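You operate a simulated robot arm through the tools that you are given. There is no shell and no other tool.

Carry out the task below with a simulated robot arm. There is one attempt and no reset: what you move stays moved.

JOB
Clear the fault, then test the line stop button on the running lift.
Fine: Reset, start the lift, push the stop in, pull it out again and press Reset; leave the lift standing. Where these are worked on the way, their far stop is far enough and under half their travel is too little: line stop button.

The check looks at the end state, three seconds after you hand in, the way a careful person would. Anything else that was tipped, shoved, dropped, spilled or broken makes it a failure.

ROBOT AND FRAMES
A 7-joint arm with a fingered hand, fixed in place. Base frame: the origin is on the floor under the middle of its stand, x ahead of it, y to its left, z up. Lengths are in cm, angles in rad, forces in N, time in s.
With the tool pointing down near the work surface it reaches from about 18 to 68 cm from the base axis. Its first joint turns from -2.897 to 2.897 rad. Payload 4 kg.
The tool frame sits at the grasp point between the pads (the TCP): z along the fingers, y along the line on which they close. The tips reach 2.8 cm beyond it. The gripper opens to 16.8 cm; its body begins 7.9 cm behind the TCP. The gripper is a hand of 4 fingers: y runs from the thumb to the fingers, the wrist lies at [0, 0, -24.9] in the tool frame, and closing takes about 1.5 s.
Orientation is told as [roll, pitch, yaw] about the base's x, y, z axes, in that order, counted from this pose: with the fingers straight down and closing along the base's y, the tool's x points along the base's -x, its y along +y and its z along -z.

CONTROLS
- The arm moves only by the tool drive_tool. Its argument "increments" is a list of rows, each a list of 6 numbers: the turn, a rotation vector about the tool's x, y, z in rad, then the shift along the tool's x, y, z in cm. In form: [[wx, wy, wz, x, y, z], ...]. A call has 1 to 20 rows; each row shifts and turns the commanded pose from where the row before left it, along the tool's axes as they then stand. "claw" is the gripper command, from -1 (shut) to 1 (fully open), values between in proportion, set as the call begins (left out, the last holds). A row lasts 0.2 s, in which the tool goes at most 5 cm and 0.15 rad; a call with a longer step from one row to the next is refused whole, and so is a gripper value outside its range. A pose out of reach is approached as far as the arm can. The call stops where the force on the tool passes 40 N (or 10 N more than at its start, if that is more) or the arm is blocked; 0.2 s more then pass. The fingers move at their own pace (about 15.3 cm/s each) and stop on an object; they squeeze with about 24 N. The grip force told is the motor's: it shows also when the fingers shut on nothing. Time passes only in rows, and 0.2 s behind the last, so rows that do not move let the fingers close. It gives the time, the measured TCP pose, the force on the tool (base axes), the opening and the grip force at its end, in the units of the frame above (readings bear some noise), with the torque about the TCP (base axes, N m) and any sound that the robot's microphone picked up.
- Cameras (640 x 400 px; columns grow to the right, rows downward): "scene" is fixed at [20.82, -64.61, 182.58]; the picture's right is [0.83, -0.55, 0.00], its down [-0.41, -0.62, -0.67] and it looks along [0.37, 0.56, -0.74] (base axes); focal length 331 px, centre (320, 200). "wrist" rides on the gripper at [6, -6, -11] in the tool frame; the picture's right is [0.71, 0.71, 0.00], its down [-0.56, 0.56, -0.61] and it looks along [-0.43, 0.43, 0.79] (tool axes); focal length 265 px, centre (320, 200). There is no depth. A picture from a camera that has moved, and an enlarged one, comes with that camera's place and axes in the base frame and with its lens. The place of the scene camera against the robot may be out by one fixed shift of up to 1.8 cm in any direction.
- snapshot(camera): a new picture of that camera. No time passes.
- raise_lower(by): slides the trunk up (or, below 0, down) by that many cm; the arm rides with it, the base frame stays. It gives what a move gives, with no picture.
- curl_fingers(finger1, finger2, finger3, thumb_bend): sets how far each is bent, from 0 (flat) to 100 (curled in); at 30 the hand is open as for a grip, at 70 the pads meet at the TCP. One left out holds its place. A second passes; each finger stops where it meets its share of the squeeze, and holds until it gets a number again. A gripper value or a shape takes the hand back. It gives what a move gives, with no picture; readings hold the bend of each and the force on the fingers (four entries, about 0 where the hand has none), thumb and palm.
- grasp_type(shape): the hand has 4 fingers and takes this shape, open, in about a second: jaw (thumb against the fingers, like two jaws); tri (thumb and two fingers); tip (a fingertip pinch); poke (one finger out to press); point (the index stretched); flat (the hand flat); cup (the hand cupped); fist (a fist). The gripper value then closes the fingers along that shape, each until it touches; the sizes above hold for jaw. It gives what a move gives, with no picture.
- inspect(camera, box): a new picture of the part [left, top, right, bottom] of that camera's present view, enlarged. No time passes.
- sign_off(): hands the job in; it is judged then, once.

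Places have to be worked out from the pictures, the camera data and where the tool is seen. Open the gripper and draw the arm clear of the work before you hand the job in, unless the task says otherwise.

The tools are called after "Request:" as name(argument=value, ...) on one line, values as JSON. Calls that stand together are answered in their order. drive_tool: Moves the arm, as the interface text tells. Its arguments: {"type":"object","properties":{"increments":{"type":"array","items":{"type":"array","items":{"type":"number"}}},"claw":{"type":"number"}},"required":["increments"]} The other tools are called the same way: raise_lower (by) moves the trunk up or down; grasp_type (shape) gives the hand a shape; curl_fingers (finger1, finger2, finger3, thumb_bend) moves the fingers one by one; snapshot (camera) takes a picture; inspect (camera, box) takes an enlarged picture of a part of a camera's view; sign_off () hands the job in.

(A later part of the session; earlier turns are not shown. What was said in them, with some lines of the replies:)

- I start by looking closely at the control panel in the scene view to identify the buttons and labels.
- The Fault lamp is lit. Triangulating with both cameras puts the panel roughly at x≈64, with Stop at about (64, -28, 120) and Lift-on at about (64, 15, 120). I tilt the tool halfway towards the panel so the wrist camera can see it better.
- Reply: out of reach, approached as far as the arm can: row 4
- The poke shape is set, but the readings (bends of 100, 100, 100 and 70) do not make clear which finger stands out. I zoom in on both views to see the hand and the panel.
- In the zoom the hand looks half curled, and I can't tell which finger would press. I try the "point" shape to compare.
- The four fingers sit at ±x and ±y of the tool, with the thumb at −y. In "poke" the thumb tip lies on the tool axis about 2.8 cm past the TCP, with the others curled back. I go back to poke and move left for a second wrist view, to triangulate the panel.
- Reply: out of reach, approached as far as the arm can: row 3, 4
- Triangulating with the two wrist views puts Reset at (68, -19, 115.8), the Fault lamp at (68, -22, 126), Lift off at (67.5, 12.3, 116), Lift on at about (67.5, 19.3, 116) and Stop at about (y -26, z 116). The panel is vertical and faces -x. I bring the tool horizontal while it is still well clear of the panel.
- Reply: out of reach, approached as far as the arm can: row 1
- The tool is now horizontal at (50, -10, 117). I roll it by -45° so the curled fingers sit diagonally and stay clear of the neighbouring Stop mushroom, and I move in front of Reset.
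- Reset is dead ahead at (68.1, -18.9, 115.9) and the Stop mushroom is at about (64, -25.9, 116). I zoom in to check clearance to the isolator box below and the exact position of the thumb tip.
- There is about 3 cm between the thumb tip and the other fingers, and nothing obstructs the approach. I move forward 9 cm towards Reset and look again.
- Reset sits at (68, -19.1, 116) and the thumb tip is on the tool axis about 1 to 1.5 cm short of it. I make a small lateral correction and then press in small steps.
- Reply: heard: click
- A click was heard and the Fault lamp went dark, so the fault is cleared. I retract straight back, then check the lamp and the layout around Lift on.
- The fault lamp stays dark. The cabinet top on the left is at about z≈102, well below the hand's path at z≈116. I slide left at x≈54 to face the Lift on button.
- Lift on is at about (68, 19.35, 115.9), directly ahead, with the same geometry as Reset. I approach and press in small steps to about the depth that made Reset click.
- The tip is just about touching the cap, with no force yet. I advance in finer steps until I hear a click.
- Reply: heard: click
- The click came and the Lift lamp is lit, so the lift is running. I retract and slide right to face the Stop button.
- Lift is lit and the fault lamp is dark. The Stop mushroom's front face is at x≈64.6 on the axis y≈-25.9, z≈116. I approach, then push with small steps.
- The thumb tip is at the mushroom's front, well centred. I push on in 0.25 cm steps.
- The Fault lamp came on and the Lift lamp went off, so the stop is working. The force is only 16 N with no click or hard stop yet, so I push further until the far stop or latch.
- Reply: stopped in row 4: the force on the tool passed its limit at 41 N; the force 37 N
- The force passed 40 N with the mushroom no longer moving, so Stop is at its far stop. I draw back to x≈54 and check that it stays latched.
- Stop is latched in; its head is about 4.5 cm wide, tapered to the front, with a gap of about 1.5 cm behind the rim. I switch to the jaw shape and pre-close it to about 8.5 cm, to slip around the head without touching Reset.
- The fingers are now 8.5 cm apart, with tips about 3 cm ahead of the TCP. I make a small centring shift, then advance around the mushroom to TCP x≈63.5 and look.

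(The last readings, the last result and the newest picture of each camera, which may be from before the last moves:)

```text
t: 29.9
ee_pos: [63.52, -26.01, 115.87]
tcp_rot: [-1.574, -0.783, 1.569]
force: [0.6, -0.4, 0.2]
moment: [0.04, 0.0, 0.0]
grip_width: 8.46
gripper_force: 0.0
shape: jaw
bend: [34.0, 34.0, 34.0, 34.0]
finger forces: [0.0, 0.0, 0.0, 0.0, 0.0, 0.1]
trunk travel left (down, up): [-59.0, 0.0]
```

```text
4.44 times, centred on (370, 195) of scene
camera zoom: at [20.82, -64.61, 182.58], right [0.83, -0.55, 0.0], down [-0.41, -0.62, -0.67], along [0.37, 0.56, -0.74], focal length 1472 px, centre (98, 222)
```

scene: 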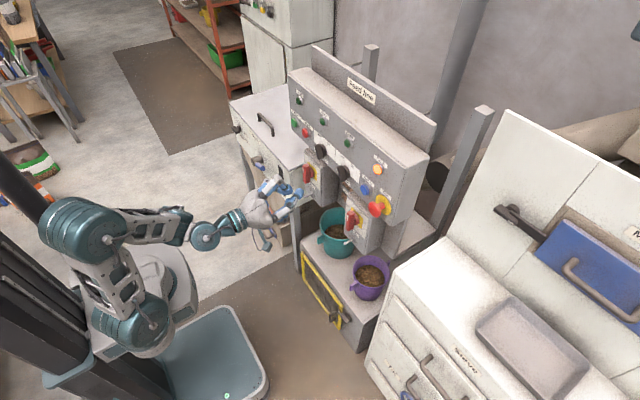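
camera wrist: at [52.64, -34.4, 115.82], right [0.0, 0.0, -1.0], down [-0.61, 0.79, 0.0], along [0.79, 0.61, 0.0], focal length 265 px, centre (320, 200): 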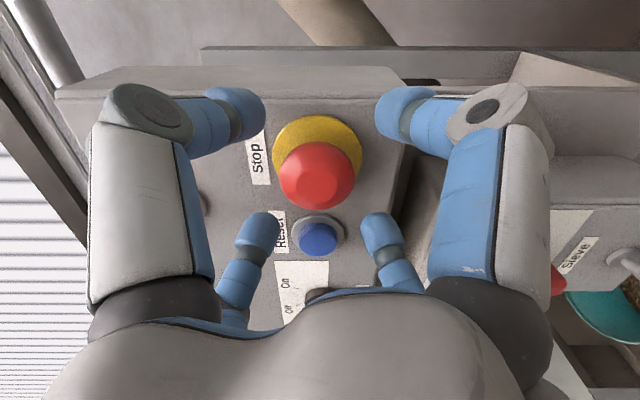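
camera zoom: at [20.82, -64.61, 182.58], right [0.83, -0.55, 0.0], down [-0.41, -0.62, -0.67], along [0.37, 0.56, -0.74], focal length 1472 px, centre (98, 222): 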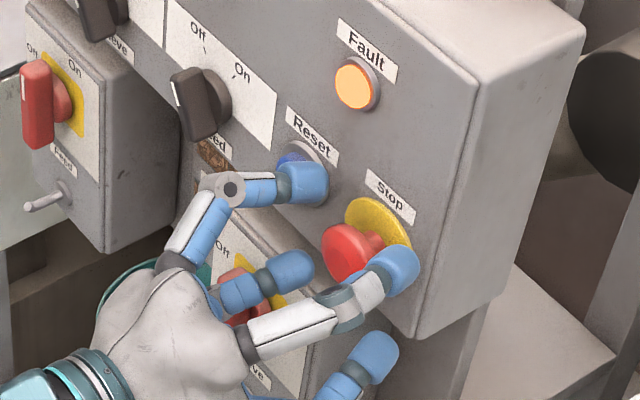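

The head sits centred between the four fingertips. I creep forward so the tips go past the rim, watching for contact with the panel.

Request:
drive_tool(increments=[[0, 0, 0, 0, 0, 0.3], [0, 0, 0, 0, 0, 0.3], [0, 0, 0, 0, 0, 0.3], [0, 0, 0, 0, 0, 0]])

Request:
inspect(camera="wrist", box=[200, 50, 440, 270])

Request:
inspect(camera="scene", box=[350, 170, 420, 230])

```text
t: 30.9
ee_pos: [64.51, -26.22, 115.82]
tcp_rot: [-1.573, -0.782, 1.569]
force: [-0.9, -0.1, 0.3]
moment: [-0.01, 0.0, 0.02]
grip_width: 8.42
gripper_force: 0.0
shape: jaw
bend: [34.0, 34.0, 34.0, 34.0]
finger forces: [0.0, 0.0, 0.1, 0.1, 0.1, 0.1]
trunk travel left (down, up): [-59.0, 0.0]
```

```text
1.82 times, centred on (320, 160) of wrist
camera zoom: at [53.51, -34.55, 115.91], right [0.0, 0.0, -1.0], down [-0.61, 0.79, 0.0], along [0.79, 0.61, 0.0], focal length 483 px, centre (320, 273)
```

zoom: 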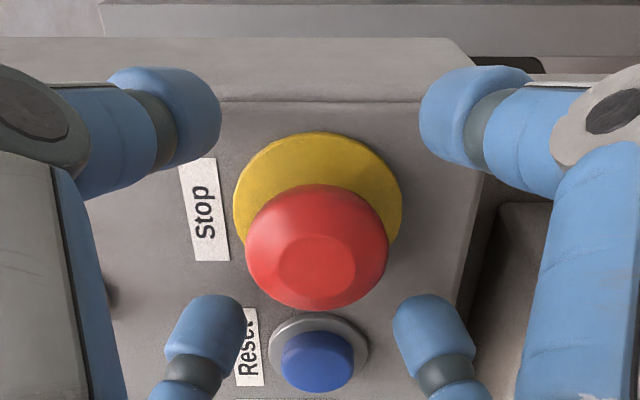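

```text
6.67 times, centred on (385, 200) of scene
camera zoom: at [20.82, -64.61, 182.58], right [0.83, -0.55, 0.0], down [-0.41, -0.62, -0.67], along [0.37, 0.56, -0.74], focal length 2208 px, centre (-113, 200)
```

zoom: 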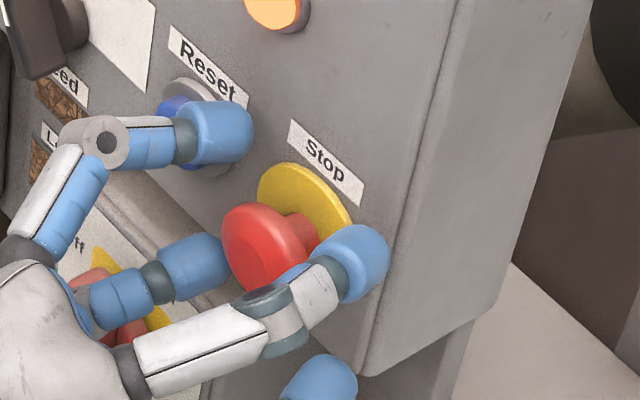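

There is no contact yet at x=64.5. I correct a small -y drift and creep on a little further.

Request:
drive_tool(increments=[[0, 0, 0, -0.14, 0.14, 0.2], [0, 0, 0, 0, 0, 0.25], [0, 0, 0, 0, 0, 0.25], [0, 0, 0, 0, 0, 0]])

Request:
inspect(camera="scene", box=[350, 170, 420, 230])

Request:
inspect(camera="wrist", box=[200, 50, 440, 270])

```text
t: 31.9
ee_pos: [65.19, -25.93, 115.98]
tcp_rot: [-1.575, -0.784, 1.568]
force: [0.6, 0.6, -0.1]
moment: [0.0, 0.0, -0.01]
grip_width: 8.45
gripper_force: 0.1
shape: jaw
bend: [34.0, 34.0, 34.0, 34.0]
finger forces: [0.0, 0.0, 0.1, 0.1, 0.1, 0.1]
trunk travel left (down, up): [-59.0, 0.0]
```

```text
6.67 times, centred on (385, 200) of scene
camera zoom: at [20.82, -64.61, 182.58], right [0.83, -0.55, 0.0], down [-0.41, -0.62, -0.67], along [0.37, 0.56, -0.74], focal length 2208 px, centre (-113, 200)
```

zoom: 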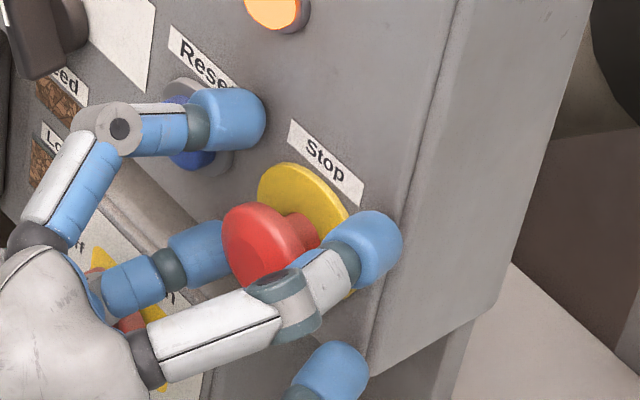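

```text
1.82 times, centred on (320, 160) of wrist
camera zoom: at [54.27, -34.34, 116.02], right [0.0, 0.0, -1.0], down [-0.61, 0.79, 0.0], along [0.79, 0.61, 0.0], focal length 483 px, centre (320, 273)
```

zoom: 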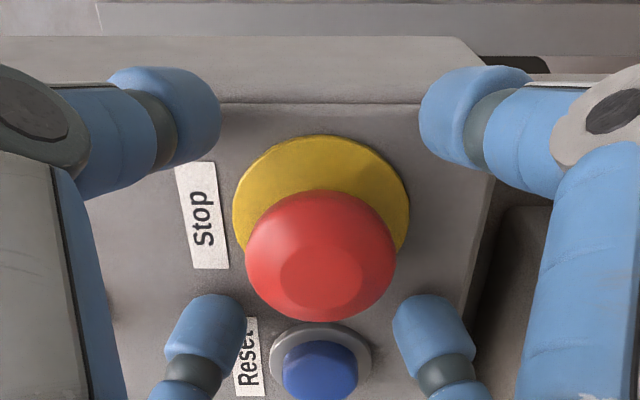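

The tips are past the rim with no contact. I close the fingers around the head and wait for them to settle.

Request:
drive_tool(increments=[[0, 0, 0, 0, 0, 0], [0, 0, 0, 0, 0, 0], [0, 0, 0, 0, 0, 0], [0, 0, 0, 0, 0, 0], [0, 0, 0, 0, 0, 0], [0, 0, 0, 0, 0, 0]], claw=-1)

Request:
inspect(camera="scene", box=[350, 170, 420, 230])

Request:
inspect(camera="wrist", box=[200, 50, 440, 270])

```text
t: 33.3
ee_pos: [65.21, -25.91, 116.02]
tcp_rot: [-1.574, -0.784, 1.566]
force: [0.6, -0.2, 0.3]
moment: [0.0, 0.01, 0.01]
grip_width: 3.41
gripper_force: 24.2
shape: jaw
bend: [78.0, 78.0, 78.0, 54.0]
finger forces: [18.3, 18.6, 18.5, 0.0, 17.9, 0.1]
trunk travel left (down, up): [-59.0, 0.0]
```

```text
6.67 times, centred on (385, 200) of scene
camera zoom: at [20.82, -64.61, 182.58], right [0.83, -0.55, 0.0], down [-0.41, -0.62, -0.67], along [0.37, 0.56, -0.74], focal length 2208 px, centre (-113, 200)
```

zoom: 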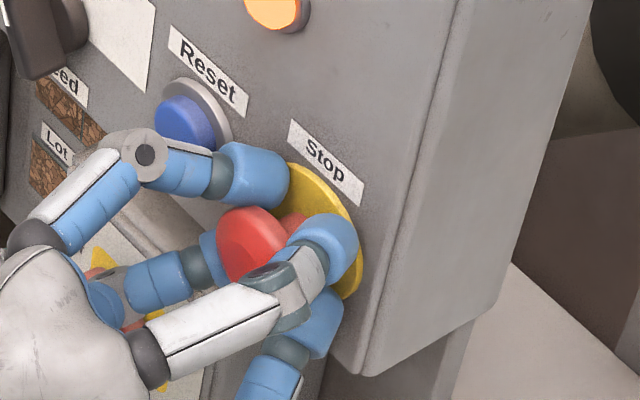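

```text
1.82 times, centred on (320, 160) of wrist
camera zoom: at [54.27, -34.33, 116.02], right [0.0, 0.0, -1.0], down [-0.61, 0.79, 0.0], along [0.79, 0.61, 0.0], focal length 483 px, centre (320, 273)
```

zoom: 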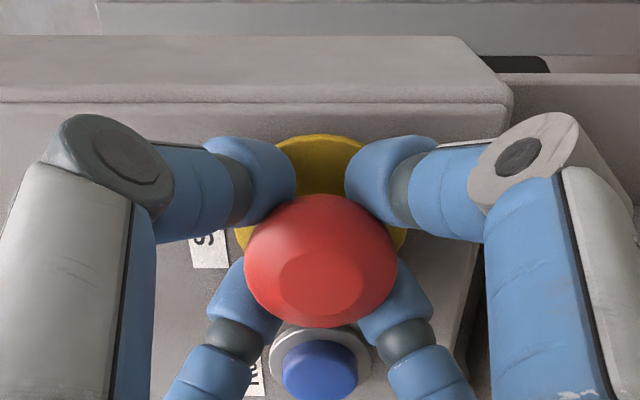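

All four fingers hold the head at about 18 N each, with the tips hooked behind the rim. I pull straight back gently in 0.2 cm steps.

Request:
drive_tool(increments=[[0, 0, 0, 0, 0, -0.2], [0, 0, 0, 0, 0, -0.2], [0, 0, 0, 0, 0, -0.2], [0, 0, 0, 0, 0, -0.2], [0, 0, 0, 0, 0, 0]])

Request:
inspect(camera="scene", box=[350, 170, 420, 230])

Request:
inspect(camera="wrist", box=[200, 50, 440, 270])

```text
t: 34.5
ee_pos: [64.63, -25.87, 115.87]
tcp_rot: [-1.574, -0.784, 1.57]
force: [17.3, -2.8, 3.9]
moment: [0.01, -0.09, -0.05]
grip_width: 3.39
gripper_force: 24.1
shape: jaw
bend: [78.0, 78.0, 78.0, 54.0]
finger forces: [20.8, 20.3, 21.1, 0.0, 21.4, 0.1]
trunk travel left (down, up): [-59.0, 0.0]
```

```text
6.67 times, centred on (385, 200) of scene
camera zoom: at [20.82, -64.61, 182.58], right [0.83, -0.55, 0.0], down [-0.41, -0.62, -0.67], along [0.37, 0.56, -0.74], focal length 2208 px, centre (-113, 200)
```

zoom: 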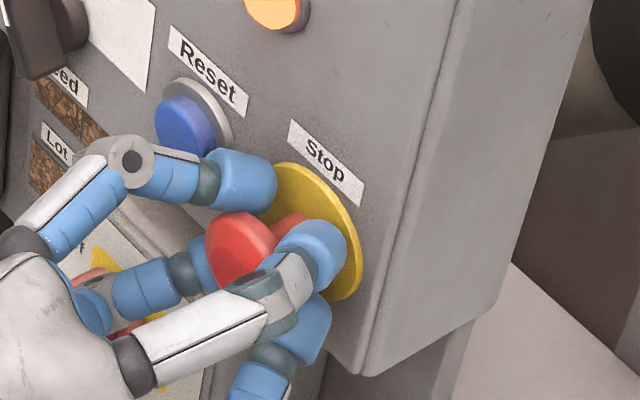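

```text
1.82 times, centred on (320, 160) of wrist
camera zoom: at [53.66, -34.32, 116.0], right [0.0, 0.0, -1.0], down [-0.61, 0.79, 0.0], along [0.79, 0.61, 0.0], focal length 483 px, centre (320, 273)
```

zoom: 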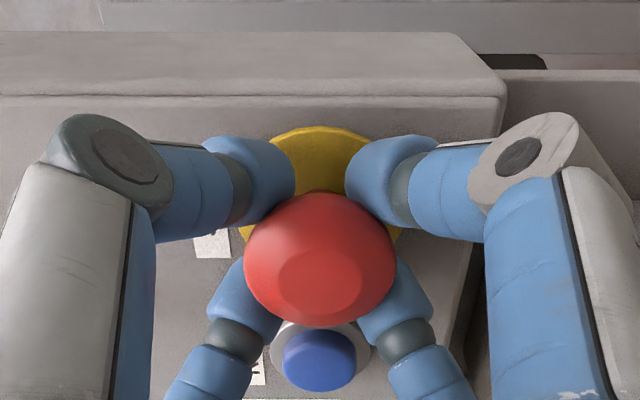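

The head is coming out with the hand (0.6 cm so far, 17 N). I keep pulling to its outer stop.

Request:
drive_tool(increments=[[0, 0, 0, 0, 0, -0.2], [0, 0, 0, 0, 0, -0.2], [0, 0, 0, 0, 0, -0.2], [0, 0, 0, 0, 0, 0]])

Request:
inspect(camera="scene", box=[350, 170, 420, 230])

Request:
inspect(camera="wrist", box=[200, 50, 440, 270])

```text
t: 35.2
ee_pos: [64.56, -25.97, 116.08]
tcp_rot: [-1.577, -0.782, 1.575]
force: [31.6, -4.5, 0.1]
moment: [0.05, 0.02, -0.11]
grip_width: 3.31
gripper_force: 24.0
shape: jaw
bend: [77.0, 77.0, 77.0, 54.0]
finger forces: [21.7, 21.7, 21.7, 0.0, 21.2, 0.0]
trunk travel left (down, up): [-59.0, 0.0]
stopped in row 3: the force on the tool passed its limit at 42 N (the readings are from after the stop); the commanded pose is now the measured one
```

```text
6.67 times, centred on (385, 200) of scene
camera zoom: at [20.82, -64.61, 182.58], right [0.83, -0.55, 0.0], down [-0.41, -0.62, -0.67], along [0.37, 0.56, -0.74], focal length 2208 px, centre (-113, 200)
```

zoom: 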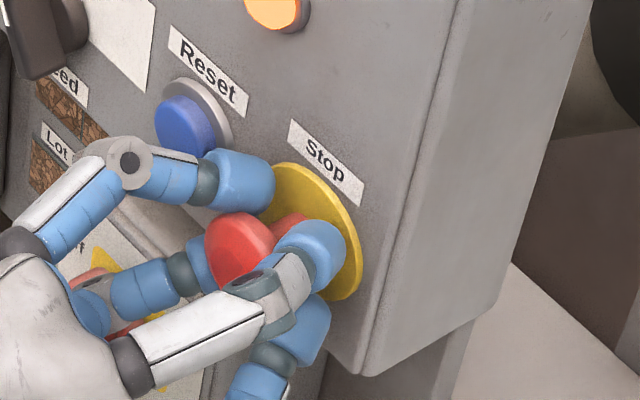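

```text
1.82 times, centred on (320, 160) of wrist
camera zoom: at [53.58, -34.32, 116.01], right [0.0, 0.0, -1.0], down [-0.61, 0.79, -0.01], along [0.79, 0.61, 0.0], focal length 483 px, centre (320, 273)
```

zoom: 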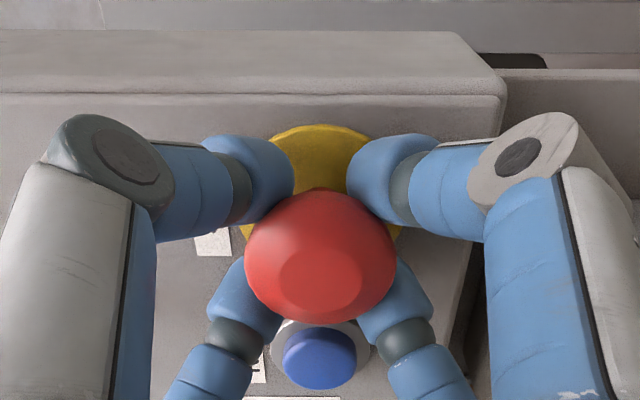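

The head stopped moving and the force passed 40 N, so Stop is fully out again at its original position. I open the fingers to about 8.5 cm and check before backing off.

Request:
drive_tool(increments=[[0, 0, 0, 0, 0, 0], [0, 0, 0, 0, 0, 0], [0, 0, 0, 0, 0, 0], [0, 0, 0, 0, 0, 0], [0, 0, 0, 0, 0, 0]], claw=0.0)

Request:
inspect(camera="wrist", box=[200, 50, 440, 270])

Request:
inspect(camera="scene", box=[310, 150, 430, 240])

```text
t: 36.4
ee_pos: [64.01, -25.99, 116.19]
tcp_rot: [-1.579, -0.783, 1.571]
force: [-0.6, 0.3, -0.1]
moment: [-0.03, 0.02, -0.03]
grip_width: 8.33
gripper_force: 0.1
shape: jaw
bend: [34.0, 34.0, 34.0, 34.0]
finger forces: [0.0, 0.0, 0.1, 0.0, 0.0, 0.0]
trunk travel left (down, up): [-59.0, 0.0]
```

```text
1.82 times, centred on (320, 160) of wrist
camera zoom: at [53.01, -34.33, 116.2], right [0.01, 0.0, -1.0], down [-0.61, 0.79, -0.01], along [0.79, 0.61, 0.0], focal length 483 px, centre (320, 273)
```

zoom: 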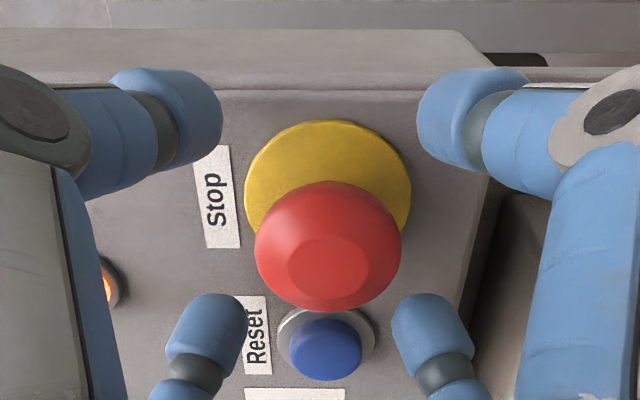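

```text
4.44 times, centred on (370, 195) of scene
camera zoom: at [20.82, -64.61, 182.58], right [0.83, -0.55, 0.0], down [-0.41, -0.62, -0.67], along [0.37, 0.56, -0.74], focal length 1472 px, centre (98, 222)
```

zoom: 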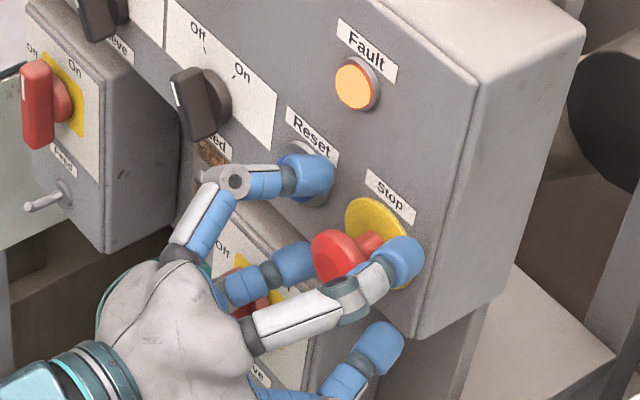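

The hand is clear of the head and Stop is out, with the fault still lit as expected. I back off straight to x≈54 and return to the poke shape.

Request:
drive_tool(increments=[[0, 0, 0, 0, 0, -1.5], [0, 0, 0, 0, 0, -3], [0, 0, 0, 0, 0, -3], [0, 0, 0, 0, 0, -2.5], [0, 0, 0, 0, 0, 0]])

Request:
grasp_type(shape="poke")

Request:
inspect(camera="scene", box=[310, 150, 430, 240])

Request:
snapshot(camera="wrist")

```text
t: 37.6
ee_pos: [53.88, -25.98, 116.27]
tcp_rot: [-1.579, -0.78, 1.574]
force: [0.9, 0.0, -0.6]
moment: [0.03, 0.03, 0.01]
grip_width: 8.34
gripper_force: 0.1
shape: jaw
bend: [34.0, 34.0, 34.0, 34.0]
finger forces: [0.0, 0.0, 0.0, 0.0, 0.1, 0.0]
trunk travel left (down, up): [-59.0, 0.0]
```

```text
t: 38.5
ee_pos: [53.88, -26.09, 116.13]
tcp_rot: [-1.58, -0.781, 1.572]
force: [-0.3, 0.0, 0.3]
moment: [-0.01, -0.02, 0.0]
grip_width: 0.01
gripper_force: 0.0
shape: poke
bend: [100.0, 100.0, 100.0, 70.0]
finger forces: [0.0, 0.1, 0.0, 0.0, 0.0, 0.1]
trunk travel left (down, up): [-59.0, 0.0]
```

```text
4.44 times, centred on (370, 195) of scene
camera zoom: at [20.82, -64.61, 182.58], right [0.83, -0.55, 0.0], down [-0.41, -0.62, -0.67], along [0.37, 0.56, -0.74], focal length 1472 px, centre (98, 222)
```

zoom: 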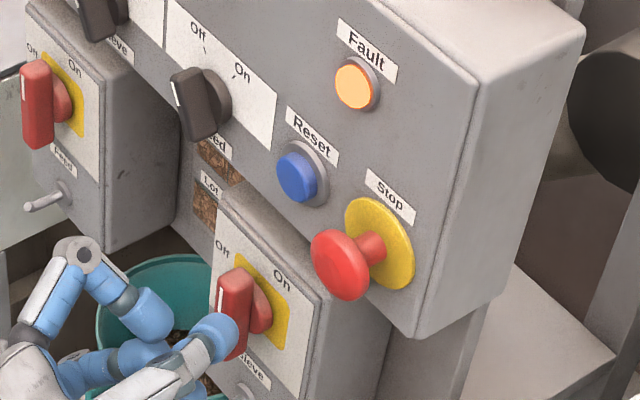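

```text
taken
camera wrist: at [42.98, -34.42, 116.18], right [0.01, 0.0, -1.0], down [-0.61, 0.79, -0.01], along [0.79, 0.61, 0.0], focal length 265 px, centre (320, 200)
```

wrist: 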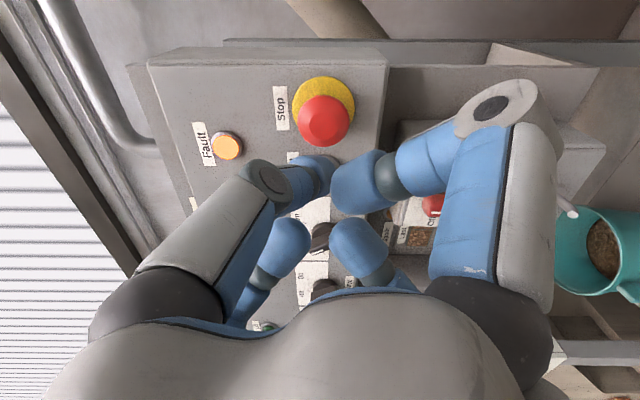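

Stop is fully out and the fault lamp is still lit, so it awaits the reset. I shift left to Reset at (y -19.15, z 116) and move in close.

Request:
drive_tool(increments=[[0, 0, 0, -2.4, 2.5, 0], [0, 0, 0, -2.42, 2.55, 0], [0, 0, 0, 0, 0, 2.5], [0, 0, 0, 0, 0, 3], [0, 0, 0, 0, 0, 3], [0, 0, 0, 0, 0, 0.5], [0, 0, 0, 0, 0, 0], [0, 0, 0, 0, 0, 0]])

Request:
inspect(camera="scene", box=[310, 140, 430, 215])

Request:
snapshot(camera="wrist")

```text
t: 40.3
ee_pos: [62.95, -18.95, 116.12]
tcp_rot: [-1.581, -0.783, 1.571]
force: [0.0, 0.0, -0.3]
moment: [0.01, 0.02, 0.01]
grip_width: 0.0
gripper_force: 0.1
shape: poke
bend: [100.0, 100.0, 100.0, 70.0]
finger forces: [0.0, 0.1, 0.0, 0.0, 0.1, 0.1]
trunk travel left (down, up): [-59.0, 0.0]
```

```text
5.33 times, centred on (370, 178) of scene
camera zoom: at [20.82, -64.61, 182.58], right [0.83, -0.55, 0.0], down [-0.41, -0.62, -0.67], along [0.37, 0.56, -0.74], focal length 1766 px, centre (53, 320)
```

zoom: 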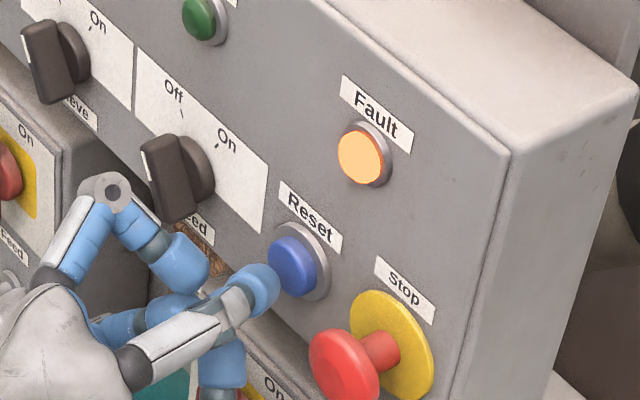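

```text
taken
camera wrist: at [52.04, -27.38, 116.11], right [0.01, 0.0, -1.0], down [-0.61, 0.79, -0.01], along [0.79, 0.61, 0.0], focal length 265 px, centre (320, 200)
```

wrist: 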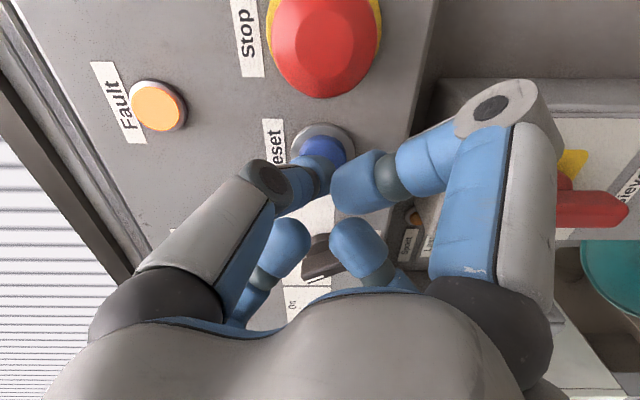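

The thumb tip is just in front of the Reset cap and aligned with it. I press in small steps to the depth that clicked before.

Request:
drive_tool(increments=[[0, 0, 0, 0, 0, 0.4], [0, 0, 0, 0, 0, 0.3], [0, 0, 0, 0, 0, 0.3], [0, 0, 0, 0, 0, 0.25], [0, 0, 0, 0, 0, 0.2], [0, 0, 0, 0, 0, 0]])

Request:
inspect(camera="scene", box=[270, 70, 430, 230])

```text
t: 41.7
ee_pos: [64.45, -18.96, 116.04]
tcp_rot: [-1.58, -0.781, 1.574]
force: [-3.1, -0.7, -0.5]
moment: [0.01, 0.0, -0.01]
grip_width: 0.0
gripper_force: 0.0
shape: poke
bend: [100.0, 100.0, 100.0, 70.0]
finger forces: [0.0, 0.0, 0.1, 0.1, 2.5, 0.1]
trunk travel left (down, up): [-59.0, 0.0]
heard: click
```

```text
2.50 times, centred on (350, 150) of scene
camera zoom: at [20.82, -64.61, 182.58], right [0.83, -0.55, 0.0], down [-0.41, -0.62, -0.67], along [0.37, 0.56, -0.74], focal length 828 px, centre (245, 325)
```

zoom: 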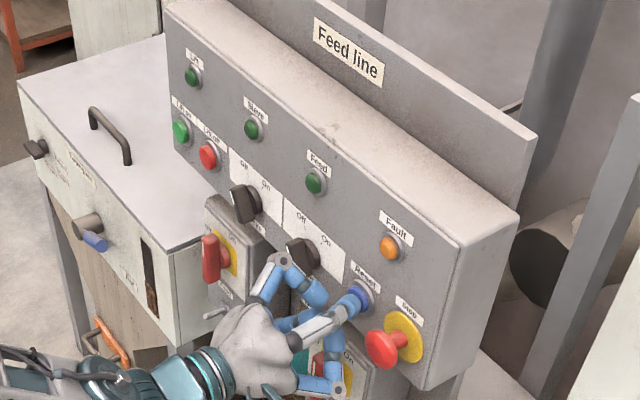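

The click came; the Fault lamp is out and the Lift lamp is dark. I withdraw the arm well clear and open the hand.

Request:
drive_tool(increments=[[0, 0, 0, 0, 0, -2], [0, 0, 0, 0, 0, -4], [0, 0, 0, 0, 0, -4], [0, 0, 0, 0, 0, -3], [0, 0, 0, 0, 0, 0]])

Request:
grasp_type(shape="jaw")

Request:
drive_tool(increments=[[0, 0, 0, 0, 0, 0], [0, 0, 0, 0, 0, 0], [0, 0, 0, 0, 0, 0], [0, 0, 0, 0, 0, 0], [0, 0, 0, 0, 0, 0]], claw=1)

Request:
snapshot(camera="scene")

Request:
inspect(camera="scene", box=[270, 70, 430, 230])

Request:
inspect(camera="scene", box=[310, 150, 430, 240])

```text
t: 42.9
ee_pos: [51.26, -18.78, 116.08]
tcp_rot: [-1.579, -0.783, 1.573]
force: [-0.3, -0.3, -0.1]
moment: [0.03, 0.03, 0.0]
grip_width: 0.0
gripper_force: 0.1
shape: poke
bend: [100.0, 100.0, 100.0, 70.0]
finger forces: [0.0, 0.1, 0.0, 0.1, 0.0, 0.0]
trunk travel left (down, up): [-59.0, 0.0]
```

```text
t: 43.8
ee_pos: [51.48, -18.93, 115.94]
tcp_rot: [-1.579, -0.783, 1.571]
force: [-0.2, 0.5, 0.3]
moment: [0.0, -0.01, 0.03]
grip_width: 16.8
gripper_force: 0.1
shape: jaw
bend: [30.0, 30.0, 30.0, 30.0]
finger forces: [0.1, 0.0, 0.0, 0.1, 0.0, 0.0]
trunk travel left (down, up): [-59.0, 0.0]
```

```text
t: 45.0
ee_pos: [51.5, -18.84, 116.04]
tcp_rot: [-1.58, -0.782, 1.573]
force: [0.0, 0.2, 1.0]
moment: [0.02, 0.0, -0.01]
grip_width: 16.81
gripper_force: 0.1
shape: jaw
bend: [30.0, 30.0, 30.0, 30.0]
finger forces: [0.0, 0.0, 0.1, 0.0, 0.1, 0.1]
trunk travel left (down, up): [-59.0, 0.0]
```

```text
taken
```

scene: 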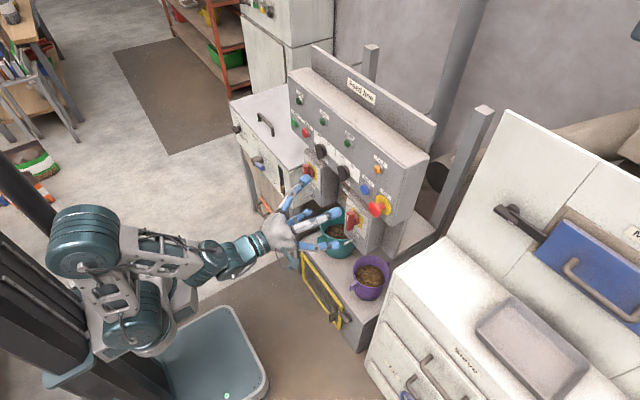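

```text
2.50 times, centred on (350, 150) of scene
camera zoom: at [20.82, -64.61, 182.58], right [0.83, -0.55, 0.0], down [-0.41, -0.62, -0.67], along [0.37, 0.56, -0.74], focal length 828 px, centre (245, 325)
```

zoom: 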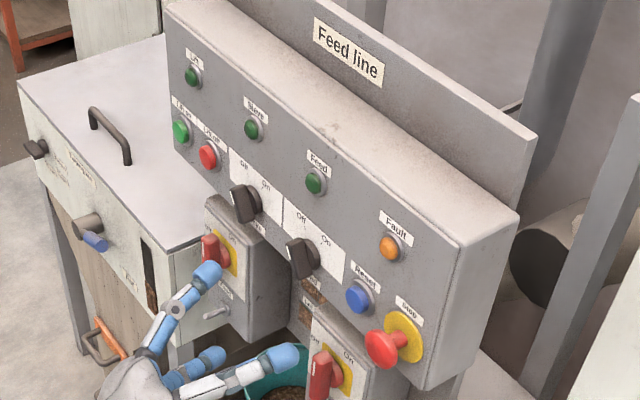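

```text
4.44 times, centred on (370, 195) of scene
camera zoom: at [20.82, -64.61, 182.58], right [0.83, -0.55, 0.0], down [-0.41, -0.62, -0.67], along [0.37, 0.56, -0.74], focal length 1472 px, centre (98, 222)
```

zoom: 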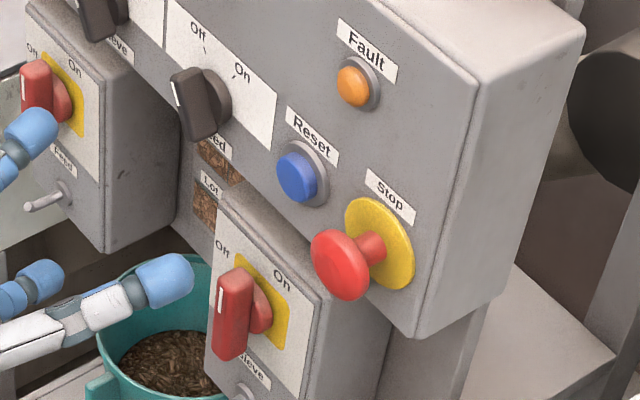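

All lamps are dark: Fault is cleared, Lift is standing, Stop is out and nothing else has changed. I draw the open hand back a little more before handing in.

Request:
drive_tool(increments=[[0, 0, 0, 0, 0, -2], [0, 0, 0, 0, 0, -2], [0, 0, 0, 0, 0, 0], [0, 0, 0, 0, 0, 0]])

Request:
inspect(camera="scene", box=[270, 70, 430, 230])

```text
t: 46.0
ee_pos: [47.44, -18.94, 115.77]
tcp_rot: [-1.58, -0.782, 1.572]
force: [-0.2, 0.2, 0.0]
moment: [-0.01, 0.01, 0.03]
grip_width: 16.79
gripper_force: 0.1
shape: jaw
bend: [30.0, 30.0, 30.0, 30.0]
finger forces: [0.0, 0.0, 0.1, 0.0, 0.0, 0.0]
trunk travel left (down, up): [-59.0, 0.0]
```

```text
2.50 times, centred on (350, 150) of scene
camera zoom: at [20.82, -64.61, 182.58], right [0.83, -0.55, 0.0], down [-0.41, -0.62, -0.67], along [0.37, 0.56, -0.74], focal length 828 px, centre (245, 325)
```

zoom: 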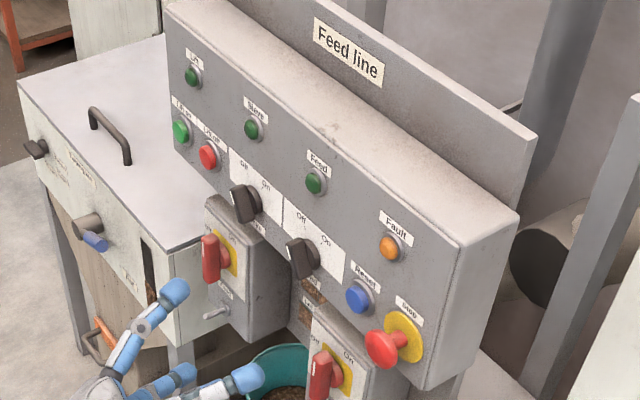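

The newest picture shows Stop out, Fault dark and the Lift lamp off, with the hand open and clear of the panel. I hand the job in.

Request:
sign_off()

```text
The job is handed in.
```

I cleared the fault, tested the line stop button on the running lift, and handed the job in. I haven't been told how it was judged.

1. **First reset:** I pressed Reset, heard a click, and the Fault lamp went dark.
2. **Lift started:** I pressed Lift on, heard a click, and the Lift lamp lit.
3. **Stop pushed in:** The Lift lamp went off and the Fault lamp came on. I pushed until the mushroom stopped moving and the force passed 40 N. It stayed in when I backed off.
4. **Stop pulled out:** I gripped the head and pulled until it would move no further. In the pictures it sat back at its starting position.
5. **Second reset:** I pressed Reset, heard a click, and the Fault lamp went dark.

At hand-in, the Lift, Sieve, Feed and Fault lamps were all dark and the Stop button was out. The hand was open and clear of the panel, and nothing else looked moved in the pictures.
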